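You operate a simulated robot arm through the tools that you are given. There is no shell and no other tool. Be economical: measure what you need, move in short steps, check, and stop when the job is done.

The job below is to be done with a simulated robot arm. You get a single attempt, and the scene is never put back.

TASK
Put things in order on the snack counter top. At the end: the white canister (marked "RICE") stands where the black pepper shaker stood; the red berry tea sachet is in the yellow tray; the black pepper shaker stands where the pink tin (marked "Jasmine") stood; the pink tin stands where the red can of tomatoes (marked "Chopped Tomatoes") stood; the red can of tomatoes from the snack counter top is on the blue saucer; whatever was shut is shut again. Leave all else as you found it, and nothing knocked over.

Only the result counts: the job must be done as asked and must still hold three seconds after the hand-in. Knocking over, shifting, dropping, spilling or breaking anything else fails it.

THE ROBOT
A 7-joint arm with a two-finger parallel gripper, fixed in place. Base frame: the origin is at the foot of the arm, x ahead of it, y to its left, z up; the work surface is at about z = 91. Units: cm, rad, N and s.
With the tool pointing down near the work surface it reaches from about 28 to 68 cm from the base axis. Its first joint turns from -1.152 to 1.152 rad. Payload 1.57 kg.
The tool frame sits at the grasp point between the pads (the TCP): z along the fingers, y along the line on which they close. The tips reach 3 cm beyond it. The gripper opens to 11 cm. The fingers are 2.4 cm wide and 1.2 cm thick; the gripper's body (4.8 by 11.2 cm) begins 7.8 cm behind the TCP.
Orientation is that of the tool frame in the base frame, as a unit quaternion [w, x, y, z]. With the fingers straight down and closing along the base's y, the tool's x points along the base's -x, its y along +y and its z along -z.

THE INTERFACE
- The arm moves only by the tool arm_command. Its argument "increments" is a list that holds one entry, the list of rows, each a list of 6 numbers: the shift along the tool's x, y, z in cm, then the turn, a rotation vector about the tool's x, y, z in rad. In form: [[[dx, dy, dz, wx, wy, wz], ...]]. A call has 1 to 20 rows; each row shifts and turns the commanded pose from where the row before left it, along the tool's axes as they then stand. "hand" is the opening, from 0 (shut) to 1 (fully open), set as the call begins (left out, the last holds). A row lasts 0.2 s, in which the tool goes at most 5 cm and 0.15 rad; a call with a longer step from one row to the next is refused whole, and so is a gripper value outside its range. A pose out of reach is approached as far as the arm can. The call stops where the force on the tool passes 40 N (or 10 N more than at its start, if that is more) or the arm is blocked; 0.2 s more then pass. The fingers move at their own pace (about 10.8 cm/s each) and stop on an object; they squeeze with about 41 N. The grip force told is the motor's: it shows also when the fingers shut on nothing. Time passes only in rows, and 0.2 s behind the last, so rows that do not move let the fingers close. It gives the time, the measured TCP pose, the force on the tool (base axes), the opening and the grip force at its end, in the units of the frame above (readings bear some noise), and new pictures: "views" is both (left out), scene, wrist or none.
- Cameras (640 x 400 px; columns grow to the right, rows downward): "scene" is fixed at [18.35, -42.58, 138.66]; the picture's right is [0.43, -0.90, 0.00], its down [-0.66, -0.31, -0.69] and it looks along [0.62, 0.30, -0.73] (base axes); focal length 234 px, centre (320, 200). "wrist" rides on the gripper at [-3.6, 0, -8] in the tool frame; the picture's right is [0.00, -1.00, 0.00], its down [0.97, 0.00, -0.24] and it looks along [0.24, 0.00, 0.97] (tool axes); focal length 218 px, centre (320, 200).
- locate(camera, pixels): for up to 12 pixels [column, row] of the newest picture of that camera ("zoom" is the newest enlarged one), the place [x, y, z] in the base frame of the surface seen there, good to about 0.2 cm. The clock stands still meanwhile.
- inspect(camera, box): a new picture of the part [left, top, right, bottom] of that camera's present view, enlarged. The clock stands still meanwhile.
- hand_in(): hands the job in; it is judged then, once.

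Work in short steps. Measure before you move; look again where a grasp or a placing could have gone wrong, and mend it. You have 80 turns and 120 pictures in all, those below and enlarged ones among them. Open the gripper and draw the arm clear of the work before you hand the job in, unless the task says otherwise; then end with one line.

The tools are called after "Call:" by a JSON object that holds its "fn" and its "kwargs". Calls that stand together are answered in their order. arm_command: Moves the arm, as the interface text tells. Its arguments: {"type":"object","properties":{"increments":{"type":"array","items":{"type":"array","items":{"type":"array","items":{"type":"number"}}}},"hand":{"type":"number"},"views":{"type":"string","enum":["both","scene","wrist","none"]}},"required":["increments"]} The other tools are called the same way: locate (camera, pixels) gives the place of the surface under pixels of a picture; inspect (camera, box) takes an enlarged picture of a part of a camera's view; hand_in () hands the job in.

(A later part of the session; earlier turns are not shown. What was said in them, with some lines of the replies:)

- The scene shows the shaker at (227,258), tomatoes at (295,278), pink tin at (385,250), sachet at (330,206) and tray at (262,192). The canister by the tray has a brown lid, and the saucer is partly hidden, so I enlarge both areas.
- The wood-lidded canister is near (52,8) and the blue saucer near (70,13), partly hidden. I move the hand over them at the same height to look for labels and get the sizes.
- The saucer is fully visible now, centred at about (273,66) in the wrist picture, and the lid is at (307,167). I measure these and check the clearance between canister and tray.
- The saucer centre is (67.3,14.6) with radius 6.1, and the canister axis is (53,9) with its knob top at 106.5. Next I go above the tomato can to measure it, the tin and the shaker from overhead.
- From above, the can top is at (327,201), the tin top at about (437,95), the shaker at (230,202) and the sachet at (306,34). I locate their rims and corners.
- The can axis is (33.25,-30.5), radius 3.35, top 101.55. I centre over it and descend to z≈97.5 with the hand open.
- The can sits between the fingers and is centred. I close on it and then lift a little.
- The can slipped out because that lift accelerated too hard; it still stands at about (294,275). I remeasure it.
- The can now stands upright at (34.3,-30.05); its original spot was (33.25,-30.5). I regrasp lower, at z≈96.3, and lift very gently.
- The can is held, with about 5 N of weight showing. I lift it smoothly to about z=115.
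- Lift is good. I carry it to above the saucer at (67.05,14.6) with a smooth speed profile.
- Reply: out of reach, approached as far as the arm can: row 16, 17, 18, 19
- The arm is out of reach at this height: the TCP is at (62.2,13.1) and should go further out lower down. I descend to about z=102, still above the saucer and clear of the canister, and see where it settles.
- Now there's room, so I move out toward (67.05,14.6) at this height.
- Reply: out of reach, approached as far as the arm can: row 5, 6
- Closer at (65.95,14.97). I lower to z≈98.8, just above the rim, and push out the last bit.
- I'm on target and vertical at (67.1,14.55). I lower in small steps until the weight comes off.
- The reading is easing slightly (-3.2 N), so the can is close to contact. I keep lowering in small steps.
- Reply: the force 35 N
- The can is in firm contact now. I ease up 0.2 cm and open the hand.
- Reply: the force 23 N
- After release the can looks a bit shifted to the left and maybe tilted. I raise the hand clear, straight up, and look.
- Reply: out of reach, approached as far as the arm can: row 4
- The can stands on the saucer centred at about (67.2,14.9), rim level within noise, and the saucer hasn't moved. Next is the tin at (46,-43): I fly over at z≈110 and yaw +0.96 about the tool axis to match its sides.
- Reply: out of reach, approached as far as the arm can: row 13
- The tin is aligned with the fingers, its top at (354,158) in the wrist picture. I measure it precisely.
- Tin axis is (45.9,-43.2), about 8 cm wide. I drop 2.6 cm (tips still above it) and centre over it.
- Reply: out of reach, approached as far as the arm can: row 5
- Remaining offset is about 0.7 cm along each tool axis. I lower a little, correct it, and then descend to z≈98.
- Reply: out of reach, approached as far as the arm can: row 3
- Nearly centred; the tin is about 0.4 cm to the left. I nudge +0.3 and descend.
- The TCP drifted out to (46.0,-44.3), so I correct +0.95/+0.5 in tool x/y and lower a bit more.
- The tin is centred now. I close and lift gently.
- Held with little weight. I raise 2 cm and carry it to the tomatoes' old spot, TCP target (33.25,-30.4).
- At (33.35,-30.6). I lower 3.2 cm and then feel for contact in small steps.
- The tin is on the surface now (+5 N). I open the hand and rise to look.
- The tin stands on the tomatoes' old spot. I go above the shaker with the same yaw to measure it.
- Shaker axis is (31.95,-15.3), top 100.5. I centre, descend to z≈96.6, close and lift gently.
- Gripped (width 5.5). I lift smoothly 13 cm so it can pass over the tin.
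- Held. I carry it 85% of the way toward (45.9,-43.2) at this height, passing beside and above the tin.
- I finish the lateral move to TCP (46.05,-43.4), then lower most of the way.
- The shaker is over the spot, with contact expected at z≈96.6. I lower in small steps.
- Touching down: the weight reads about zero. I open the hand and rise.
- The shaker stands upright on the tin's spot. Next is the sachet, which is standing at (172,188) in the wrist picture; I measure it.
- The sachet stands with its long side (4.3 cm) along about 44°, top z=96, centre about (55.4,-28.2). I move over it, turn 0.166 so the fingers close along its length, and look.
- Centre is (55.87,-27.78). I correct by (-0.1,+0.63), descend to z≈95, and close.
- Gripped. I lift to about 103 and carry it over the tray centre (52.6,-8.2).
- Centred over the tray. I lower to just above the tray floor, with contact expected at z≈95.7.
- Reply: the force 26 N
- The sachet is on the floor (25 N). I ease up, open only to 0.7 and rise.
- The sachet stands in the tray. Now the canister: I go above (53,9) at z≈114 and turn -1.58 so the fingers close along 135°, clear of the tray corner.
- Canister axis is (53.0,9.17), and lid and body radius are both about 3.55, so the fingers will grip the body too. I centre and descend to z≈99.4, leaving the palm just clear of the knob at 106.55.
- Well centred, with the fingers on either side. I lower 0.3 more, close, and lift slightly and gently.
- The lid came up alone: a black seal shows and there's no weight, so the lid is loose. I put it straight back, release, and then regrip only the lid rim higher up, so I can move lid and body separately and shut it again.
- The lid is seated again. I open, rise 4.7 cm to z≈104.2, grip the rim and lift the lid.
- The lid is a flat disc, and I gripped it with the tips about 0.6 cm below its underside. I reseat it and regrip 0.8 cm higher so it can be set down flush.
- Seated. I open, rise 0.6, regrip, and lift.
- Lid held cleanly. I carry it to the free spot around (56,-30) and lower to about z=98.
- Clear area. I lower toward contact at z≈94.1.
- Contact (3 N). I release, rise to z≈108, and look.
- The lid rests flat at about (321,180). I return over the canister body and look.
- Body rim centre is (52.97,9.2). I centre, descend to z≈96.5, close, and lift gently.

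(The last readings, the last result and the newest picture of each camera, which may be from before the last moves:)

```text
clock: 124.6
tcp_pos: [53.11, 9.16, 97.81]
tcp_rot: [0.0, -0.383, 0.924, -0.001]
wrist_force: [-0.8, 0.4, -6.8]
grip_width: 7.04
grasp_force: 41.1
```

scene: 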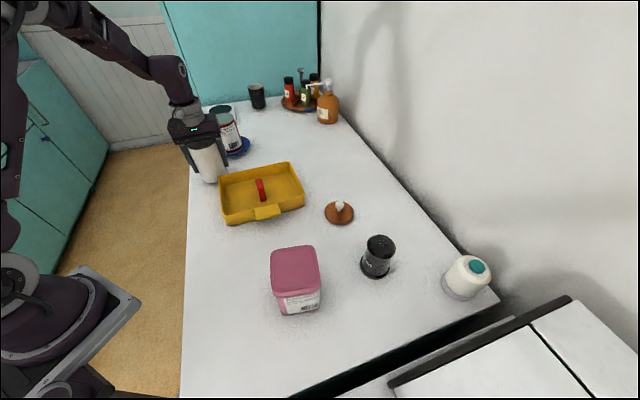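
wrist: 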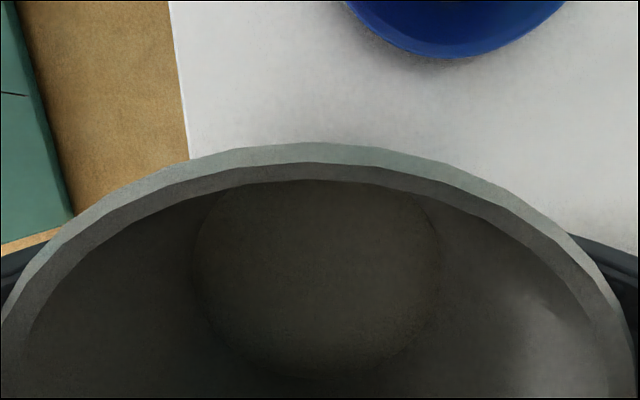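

Held (about 6.5 N), grip 7.04. I lift 6 cm smoothly.

Call:
{"fn": "arm_command", "kwargs": {"increments": [[[0, 0, -0.3, 0, 0, 0], [0, 0, -0.6, 0, 0, 0], [0, 0, -1, 0, 0, 0], [0, 0, -1.2, 0, 0, 0], [0, 0, -1.2, 0, 0, 0], [0, 0, -1, 0, 0, 0], [0, 0, -0.5, 0, 0, 0], [0, 0, -0.2, 0, 0, 0], [0, 0, 0, 0, 0, 0]]], "views": "none"}}

Call:
{"fn": "arm_command", "kwargs": {"increments": [[[0.5, -0.03, 0, 0, 0, 0], [1, -0.07, 0, 0, 0, 0], [1.6, -0.11, 0, 0, 0, 0], [2.2, -0.15, 0, 0, 0, 0], [2.4, -0.17, 0, 0, 0, 0], [2.4, -0.17, 0, 0, 0, 0], [2.4, -0.17, 0, 0, 0, 0], [2.4, -0.17, 0, 0, 0, 0], [2.4, -0.17, 0, 0, 0, 0], [2.4, -0.17, 0, 0, 0, 0], [2.4, -0.17, 0, 0, 0, 0], [2.4, -0.17, 0, 0, 0, 0], [2.2, -0.15, 0, 0, 0, 0], [2.2, -0.15, 0, 0, 0, 0], [1.6, -0.11, 0, 0, 0, 0], [1, -0.07, 0, 0, 0, 0], [0.6, -0.03, 0, 0, 0, 0], [0, 0, 0, 0, 0, 0]]]}}

```text
clock: 126.6
tcp_pos: [53.09, 9.06, 103.91]
tcp_rot: [0.0, -0.384, 0.923, -0.001]
wrist_force: [0.0, 0.7, -7.2]
grip_width: 7.03
grasp_force: 41.0
```

```text
clock: 130.4
tcp_pos: [31.93, -15.09, 103.83]
tcp_rot: [0.0, -0.383, 0.924, 0.0]
wrist_force: [-0.4, -0.2, -6.7]
grip_width: 7.05
grasp_force: 41.0
```

scene: 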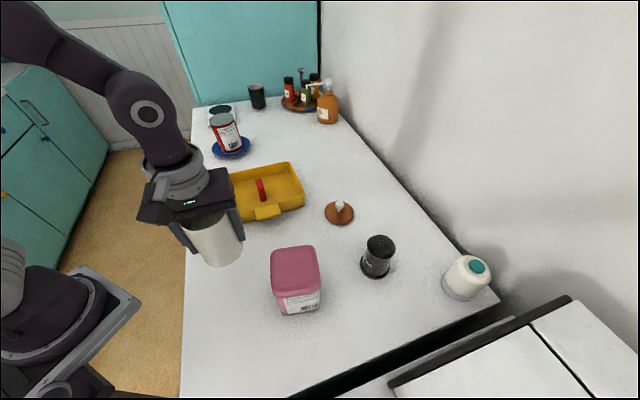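
wrist: 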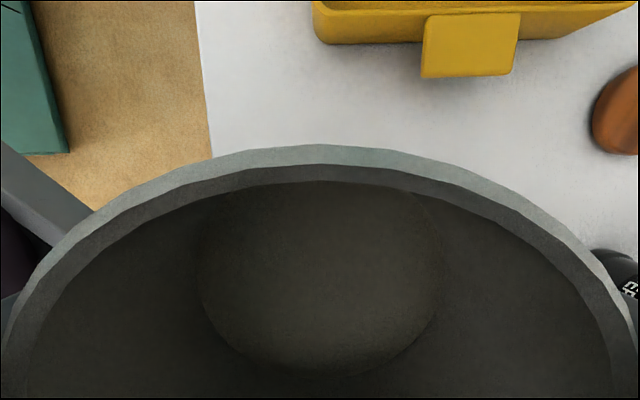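

On the spot. I lower it with a small correction and then feel for contact near z≈96.3.

Call:
{"fn": "arm_command", "kwargs": {"increments": [[[0.12, -0.12, 0.5, 0, 0, 0], [0, 0, 1.2, 0, 0, 0], [0, 0, 1.6, 0, 0, 0], [0, 0, 1.6, 0, 0, 0], [0, 0, 1, 0, 0, 0], [0, 0, 0.6, 0, 0, 0], [0, 0, 0.3, 0, 0, 0], [0, 0, 0.3, 0, 0, 0], [0, 0, 0, 0, 0, 0]]], "views": "none"}}

Call:
{"fn": "arm_command", "kwargs": {"increments": [[[0, 0, 0.15, 0, 0, 0], [0, 0, 0.1, 0, 0, 0], [0, 0, 0, 0, 0, 0]]], "views": "none"}}

```text
clock: 132.4
tcp_pos: [32.03, -15.36, 96.78]
tcp_rot: [0.0, -0.383, 0.924, 0.0]
wrist_force: [0.7, 0.0, -7.4]
grip_width: 7.02
grasp_force: 41.1
```

```text
clock: 133.2
tcp_pos: [32.04, -15.4, 96.42]
tcp_rot: [-0.001, -0.384, 0.923, 0.0]
wrist_force: [-0.1, 0.7, -7.7]
grip_width: 7.02
grasp_force: 40.7
```

Call:
{"fn": "arm_command", "kwargs": {"increments": [[[0, 0, 0.1, 0, 0, 0], [0, 0, 0.1, 0, 0, 0], [0, 0, 0, 0, 0, 0]]], "views": "none"}}

```text
clock: 134.0
tcp_pos: [32.06, -15.25, 96.42]
tcp_rot: [0.001, -0.384, 0.923, 0.001]
wrist_force: [-3.1, 6.4, 19.5]
grip_width: 7.01
grasp_force: 41.0
```

Contact made (19.5 N). I release, rise to about 110 and look.

Call:
{"fn": "arm_command", "kwargs": {"increments": [[[0, 0, -0.1, 0, 0, 0], [0, 0, 0, 0, 0, 0]]], "views": "none"}}

Call:
{"fn": "arm_command", "kwargs": {"increments": [[[0, 0, 0, 0, 0, 0], [0, 0, 0, 0, 0, 0], [0, 0, 0, 0, 0, 0], [0, 0, -1, 0, 0, 0], [0, 0, -2, 0, 0, 0], [0, 0, -4, 0, 0, 0], [0, 0, -4, 0, 0, 0], [0, 0, -3, 0, 0, 0], [0, 0, 0, 0, 0, 0]]], "hand": 1}}

```text
clock: 134.6
tcp_pos: [32.09, -15.31, 96.39]
tcp_rot: [0.0, -0.384, 0.923, -0.001]
wrist_force: [0.8, 0.3, -6.8]
grip_width: 6.98
grasp_force: 40.7
```

```text
clock: 136.6
tcp_pos: [32.08, -15.35, 110.28]
tcp_rot: [0.001, -0.384, 0.923, 0.0]
wrist_force: [0.5, 0.7, 0.0]
grip_width: 11.0
grasp_force: 0.2
```

scene: 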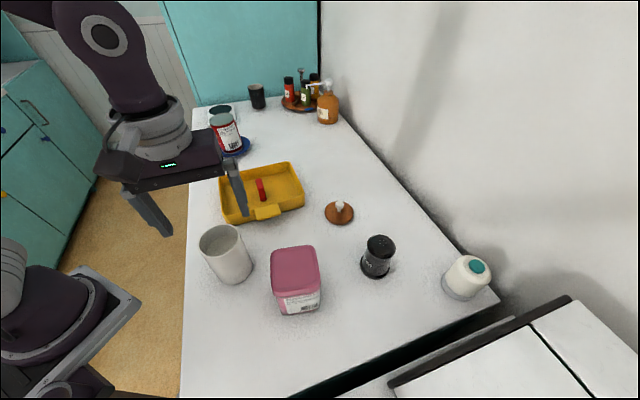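
wrist: 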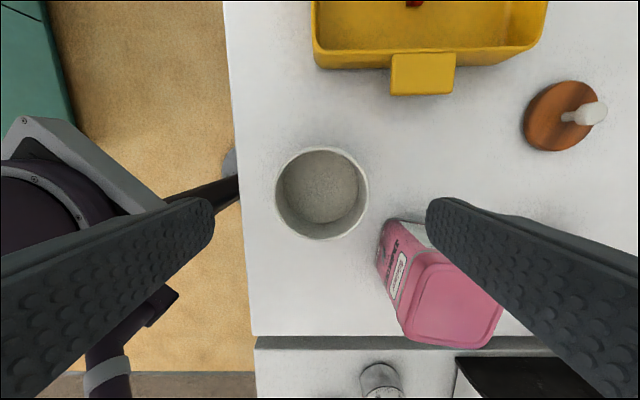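

The body stands on the shaker's old spot. I measure its rim and the lid.

Call:
{"fn": "locate", "kwargs": {"camera": "wrist", "pixels": [[277, 193], [367, 193], [322, 149], [322, 236], [533, 118], [594, 112], [560, 148], [570, 82], [435, 285], [450, 335]]}}

Call:
{"fn": "locate", "kwargs": {"camera": "scene", "pixels": [[326, 212], [353, 212], [339, 222], [339, 203], [295, 266], [379, 245]]}}

```text
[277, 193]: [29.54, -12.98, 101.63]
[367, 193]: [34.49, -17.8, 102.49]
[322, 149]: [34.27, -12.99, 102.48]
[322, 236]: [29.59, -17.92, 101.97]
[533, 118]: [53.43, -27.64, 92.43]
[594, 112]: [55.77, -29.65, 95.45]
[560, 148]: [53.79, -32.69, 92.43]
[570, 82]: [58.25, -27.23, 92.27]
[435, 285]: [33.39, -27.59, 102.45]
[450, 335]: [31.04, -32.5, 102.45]
```

```text
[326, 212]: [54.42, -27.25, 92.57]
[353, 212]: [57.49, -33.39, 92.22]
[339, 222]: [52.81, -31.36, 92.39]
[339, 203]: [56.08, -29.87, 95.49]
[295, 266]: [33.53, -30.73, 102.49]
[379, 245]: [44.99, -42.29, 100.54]
```

Rim centre is (32.0,-15.4) and the lid is at (55.95,-29.9). I go over the lid.

Call:
{"fn": "arm_command", "kwargs": {"increments": [[[-0.72, -3.02, 0, 0, 0, 0], [-0.72, -3.02, 0, 0, 0, 0], [-0.72, -3.02, 0.3, 0, 0, 0], [-0.72, -3.02, 0.5, 0, 0, 0], [-0.72, -3.02, 0.8, 0, 0, 0], [-0.72, -3.02, 0.8, 0, 0, 0], [-0.72, -3.02, 0.8, 0, 0, 0], [-0.72, -3.02, 0.8, 0, 0, 0], [-0.75, -3.02, 0.8, 0, 0, 0], [0, 0, 2, 0, 0, 0], [0, 0, 0, 0, 0, 0]]], "hand": 0.9, "views": "wrist"}}

```text
clock: 139.0
tcp_pos: [55.82, -30.04, 103.52]
tcp_rot: [0.0, -0.384, 0.923, 0.0]
wrist_force: [1.0, 0.3, 0.3]
grip_width: 9.89
grasp_force: 0.1
```

wrist: 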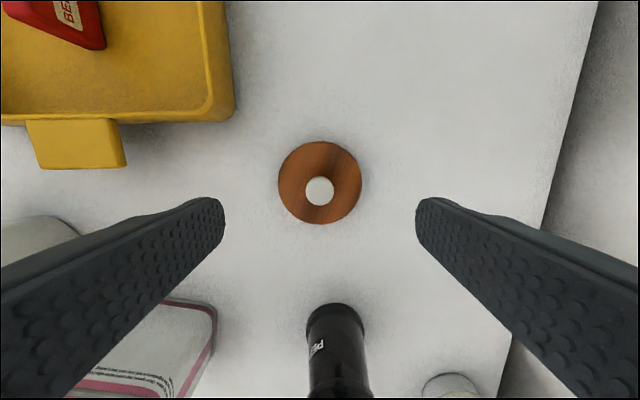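

Call:
{"fn": "locate", "kwargs": {"camera": "wrist", "pixels": [[280, 183], [360, 183], [320, 143], [320, 222]]}}

```text
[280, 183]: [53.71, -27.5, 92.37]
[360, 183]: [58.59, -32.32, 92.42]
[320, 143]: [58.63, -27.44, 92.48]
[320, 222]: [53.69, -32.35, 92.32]
```

Lid centre is (56.15,-29.9). I correct, descend to z≈94.25 and grip its rim.

Call:
{"fn": "arm_command", "kwargs": {"increments": [[[-0.33, -0.13, 1, 0, 0, 0], [0, 0, 2.5, 0, 0, 0], [0, 0, 2.5, 0, 0, 0], [0, 0, 1.8, 0, 0, 0], [0, 0, 0.8, 0, 0, 0], [0, 0, 0.4, 0, 0, 0], [0, 0, 0.1, 0, 0, 0], [0, 0, 0, 0, 0, 0]]], "views": "none"}}

Call:
{"fn": "arm_command", "kwargs": {"increments": [[[0, 0, 0, 0, 0, 0], [0, 0, 0, 0, 0, 0], [0, 0, 0, 0, 0, 0], [0, 0, 0, 0, 0, 0]]], "hand": 0, "views": "wrist"}}

```text
clock: 140.8
tcp_pos: [56.19, -29.7, 94.36]
tcp_rot: [-0.001, -0.383, 0.924, 0.0]
wrist_force: [0.2, -0.2, 0.8]
grip_width: 9.87
grasp_force: 0.0
```

```text
clock: 141.8
tcp_pos: [56.22, -29.9, 94.41]
tcp_rot: [0.0, -0.383, 0.924, -0.001]
wrist_force: [-0.4, -0.6, 0.2]
grip_width: 7.37
grasp_force: 40.8
```

wrist: 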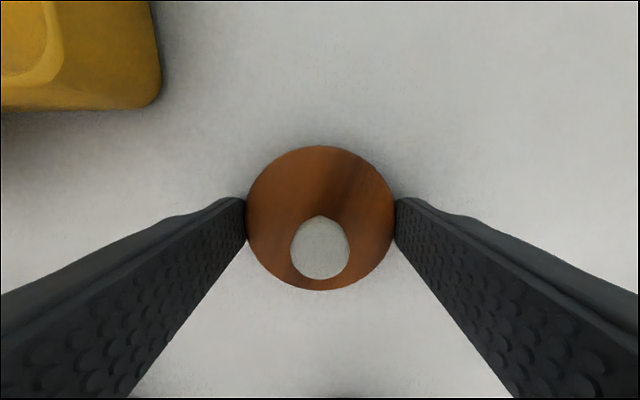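

Lid gripped (7.37). I lift it and carry it over the canister, bottom above the rim (z≈107.5).

Call:
{"fn": "arm_command", "kwargs": {"increments": [[[0, 0, -0.3, 0, 0, 0], [0, 0, -0.6, 0, 0, 0], [0, 0, -1, 0, 0, 0], [0, 0, -1.5, 0, 0, 0], [0, 0, -1.5, 0, 0, 0], [0, 0, -1.1, 0, 0, 0], [0.25, 1, -0.6, 0, 0, 0], [0.5, 2, -0.8, 0, 0, 0], [0.68, 2.7, -0.8, 0, 0, 0], [0.68, 2.7, -0.8, 0, 0, 0], [0.68, 2.7, -0.8, 0, 0, 0], [0.68, 2.7, -0.8, 0, 0, 0], [0.68, 2.7, -0.8, 0, 0, 0], [0.68, 2.7, -0.8, 0, 0, 0], [0.68, 2.7, -0.8, 0, 0, 0], [0.6, 2.4, -0.2, 0, 0, 0], [0.5, 2, 0, 0, 0, 0], [0.25, 1.08, 0, 0, 0, 0], [0, 0, 0, 0, 0, 0]]]}}

```text
clock: 145.8
tcp_pos: [31.96, -15.28, 107.51]
tcp_rot: [0.001, -0.384, 0.923, 0.0]
wrist_force: [0.1, 1.2, -0.2]
grip_width: 7.36
grasp_force: 41.1
```

scene: 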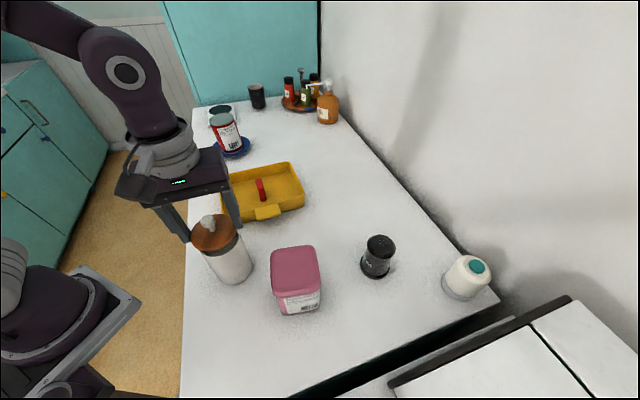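
wrist: 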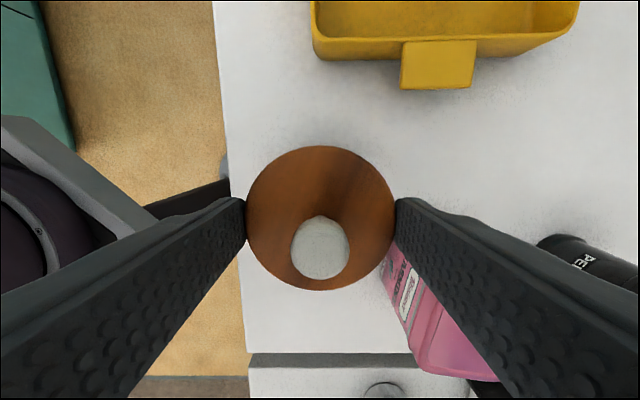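

Lid is over the body. I correct -0.12 in tool y and lower to contact, expected at TCP z≈105.3.

Call:
{"fn": "arm_command", "kwargs": {"increments": [[[0, -0.12, 0.5, 0, 0, 0], [0, 0, 0.6, 0, 0, 0], [0, 0, 0.4, 0, 0, 0], [0, 0, 0.2, 0, 0, 0], [0, 0, 0, 0, 0, 0]]], "views": "none"}}

Call:
{"fn": "arm_command", "kwargs": {"increments": [[[0, 0, 0.1, 0, 0, 0], [0, 0, 0.1, 0, 0, 0], [0, 0, 0, 0, 0, 0]]], "views": "none"}}

Call:
{"fn": "inspect", "kwargs": {"camera": "scene", "box": [170, 190, 280, 300]}}

```text
clock: 147.0
tcp_pos: [32.12, -15.39, 105.96]
tcp_rot: [0.0, -0.384, 0.924, 0.0]
wrist_force: [-0.7, 0.0, 0.7]
grip_width: 7.39
grasp_force: 41.3
```

```text
clock: 147.8
tcp_pos: [32.04, -15.45, 105.74]
tcp_rot: [0.0, -0.384, 0.923, -0.001]
wrist_force: [0.0, 0.0, 0.0]
grip_width: 7.36
grasp_force: 40.7
```

```text
3.64 times, centred on (225, 245) of scene
```

zoom: 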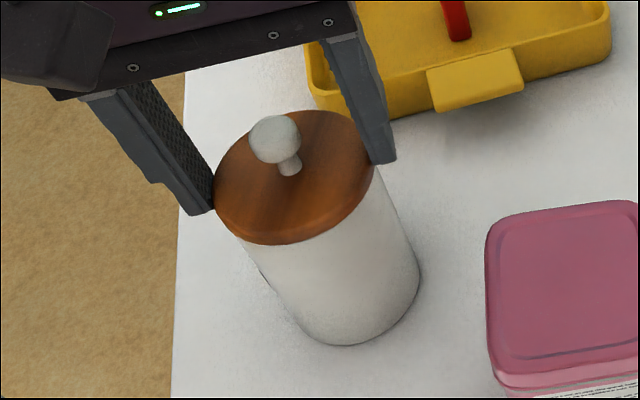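

Well aligned. I continue in small steps until contact.

Call:
{"fn": "arm_command", "kwargs": {"increments": [[[0, 0, 0.1, 0, 0, 0], [0, 0, 0.1, 0, 0, 0], [0, 0, 0.1, 0, 0, 0], [0, 0, 0, 0, 0, 0]]], "views": "none"}}

```text
clock: 148.8
tcp_pos: [32.16, -15.43, 105.49]
tcp_rot: [0.0, -0.384, 0.923, 0.0]
wrist_force: [0.6, 1.0, -1.4]
grip_width: 7.39
grasp_force: 41.3
5 turns are left
```

Turns are short: I lower the last 0.2 cm, release, rise clear, and look.

Call:
{"fn": "arm_command", "kwargs": {"increments": [[[0, 0, 0.1, 0, 0, 0], [0, 0, 0.1, 0, 0, 0], [0, 0, 0, 0, 0, 0]]], "views": "none"}}

Call:
{"fn": "arm_command", "kwargs": {"increments": [[[0, 0, 0, 0, 0, 0], [0, 0, 0, 0, 0, 0], [0, 0, 0, 0, 0, 0], [0, 0, -1, 0, 0, 0], [0, 0, -2, 0, 0, 0], [0, 0, -3, 0, 0, 0], [0, 0, -3, 0, 0, 0], [0, 0, -3, 0, 0, 0], [0, 0, 0, 0, 0, 0]]], "hand": 0.9, "views": "both"}}

Call:
{"fn": "inspect", "kwargs": {"camera": "scene", "box": [170, 190, 280, 300]}}

```text
clock: 149.4
tcp_pos: [32.0, -15.34, 105.45]
tcp_rot: [0.0, -0.385, 0.923, 0.0]
wrist_force: [-3.7, 4.0, 12.8]
grip_width: 7.36
grasp_force: 41.0
stopped in row 3: the force on the tool passed its limit (the readings are from after the stop); the commanded pose is now the measured one
```

```text
clock: 151.4
tcp_pos: [32.03, -15.13, 117.36]
tcp_rot: [0.001, -0.384, 0.923, 0.0]
wrist_force: [-0.5, -0.5, -0.5]
grip_width: 9.88
grasp_force: 0.0
```

scene: 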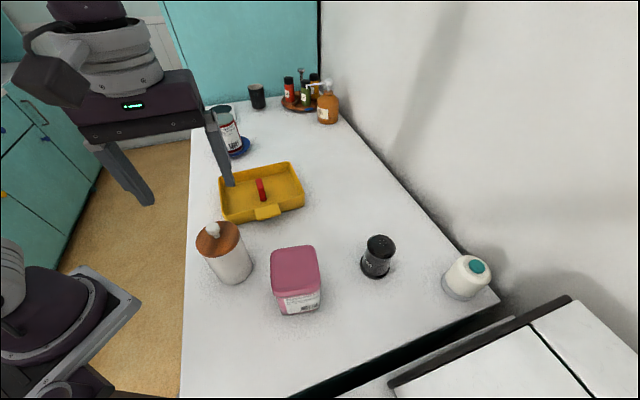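
wrist: 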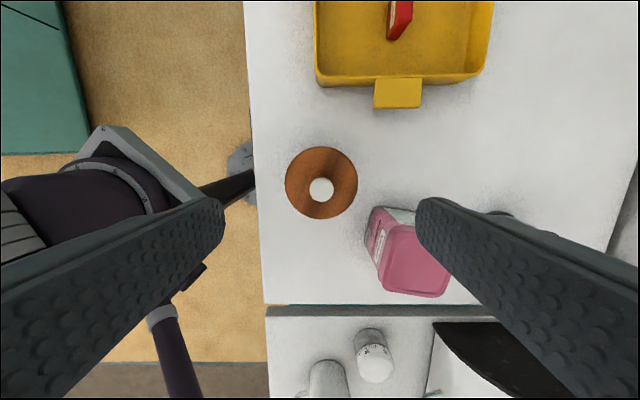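

```text
3.64 times, centred on (225, 245) of scene
4 turns are left
```

zoom: 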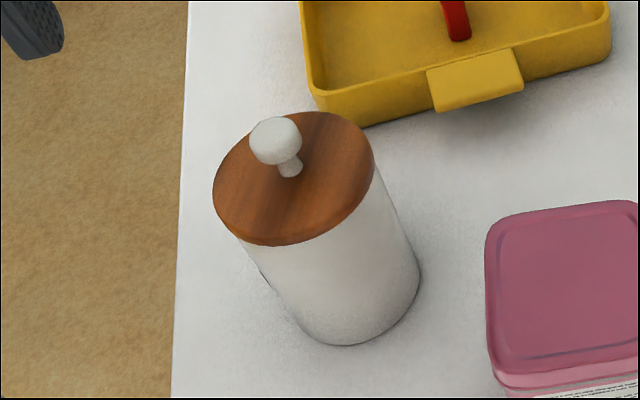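

The lid looks seated and level. I verify its height and also look at the can on the saucer.

Call:
{"fn": "locate", "kwargs": {"camera": "wrist", "pixels": [[287, 182], [356, 182], [321, 149], [321, 216], [400, 250]]}}

Call:
{"fn": "arm_command", "kwargs": {"increments": [[[0, 0, -3, 0, 0, 0], [0, 0, -2, 0, 0, 0], [0, 0, 0, 0, 0, 0]]], "hand": 1, "views": "none"}}

Call:
{"fn": "inspect", "kwargs": {"camera": "scene", "box": [180, 90, 310, 220]}}

```text
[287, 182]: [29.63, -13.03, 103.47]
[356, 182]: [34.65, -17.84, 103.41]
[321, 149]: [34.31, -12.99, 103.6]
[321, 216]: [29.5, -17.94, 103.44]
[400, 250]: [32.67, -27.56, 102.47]
```

```text
clock: 152.2
tcp_pos: [32.01, -15.22, 122.3]
tcp_rot: [0.001, -0.384, 0.923, -0.001]
wrist_force: [0.0, 0.1, -0.6]
grip_width: 11.0
grasp_force: 0.0
```

```text
3.08 times, centred on (245, 155) of scene
3 turns are left
```

zoom: 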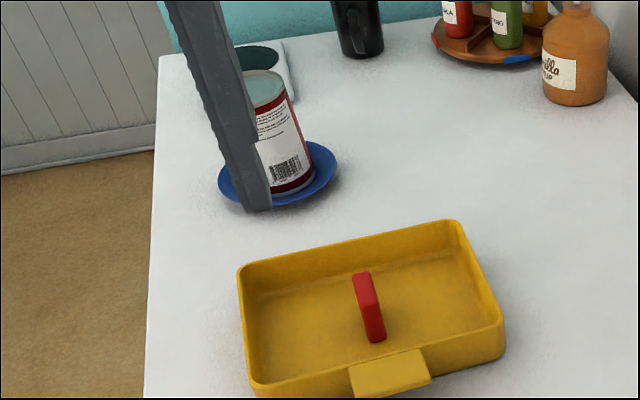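

The lid is level at z≈103.5, same as at the start, and centred on (32,-15.4). Everything is in place, the hand is open and the arm is clear, so I hand in.

Call:
{"fn": "hand_in", "kwargs": {}}

```text
The job is handed in.
```

I handed the job in with every item where you asked: the RICE canister (lid back on), pepper shaker, pink tin and tomato can are moved and standing, and the berry sachet is in the yellow tray. On the first lift the tomato can slipped from the grip; it stayed upright, moved about 1 cm, and is now on the saucer.
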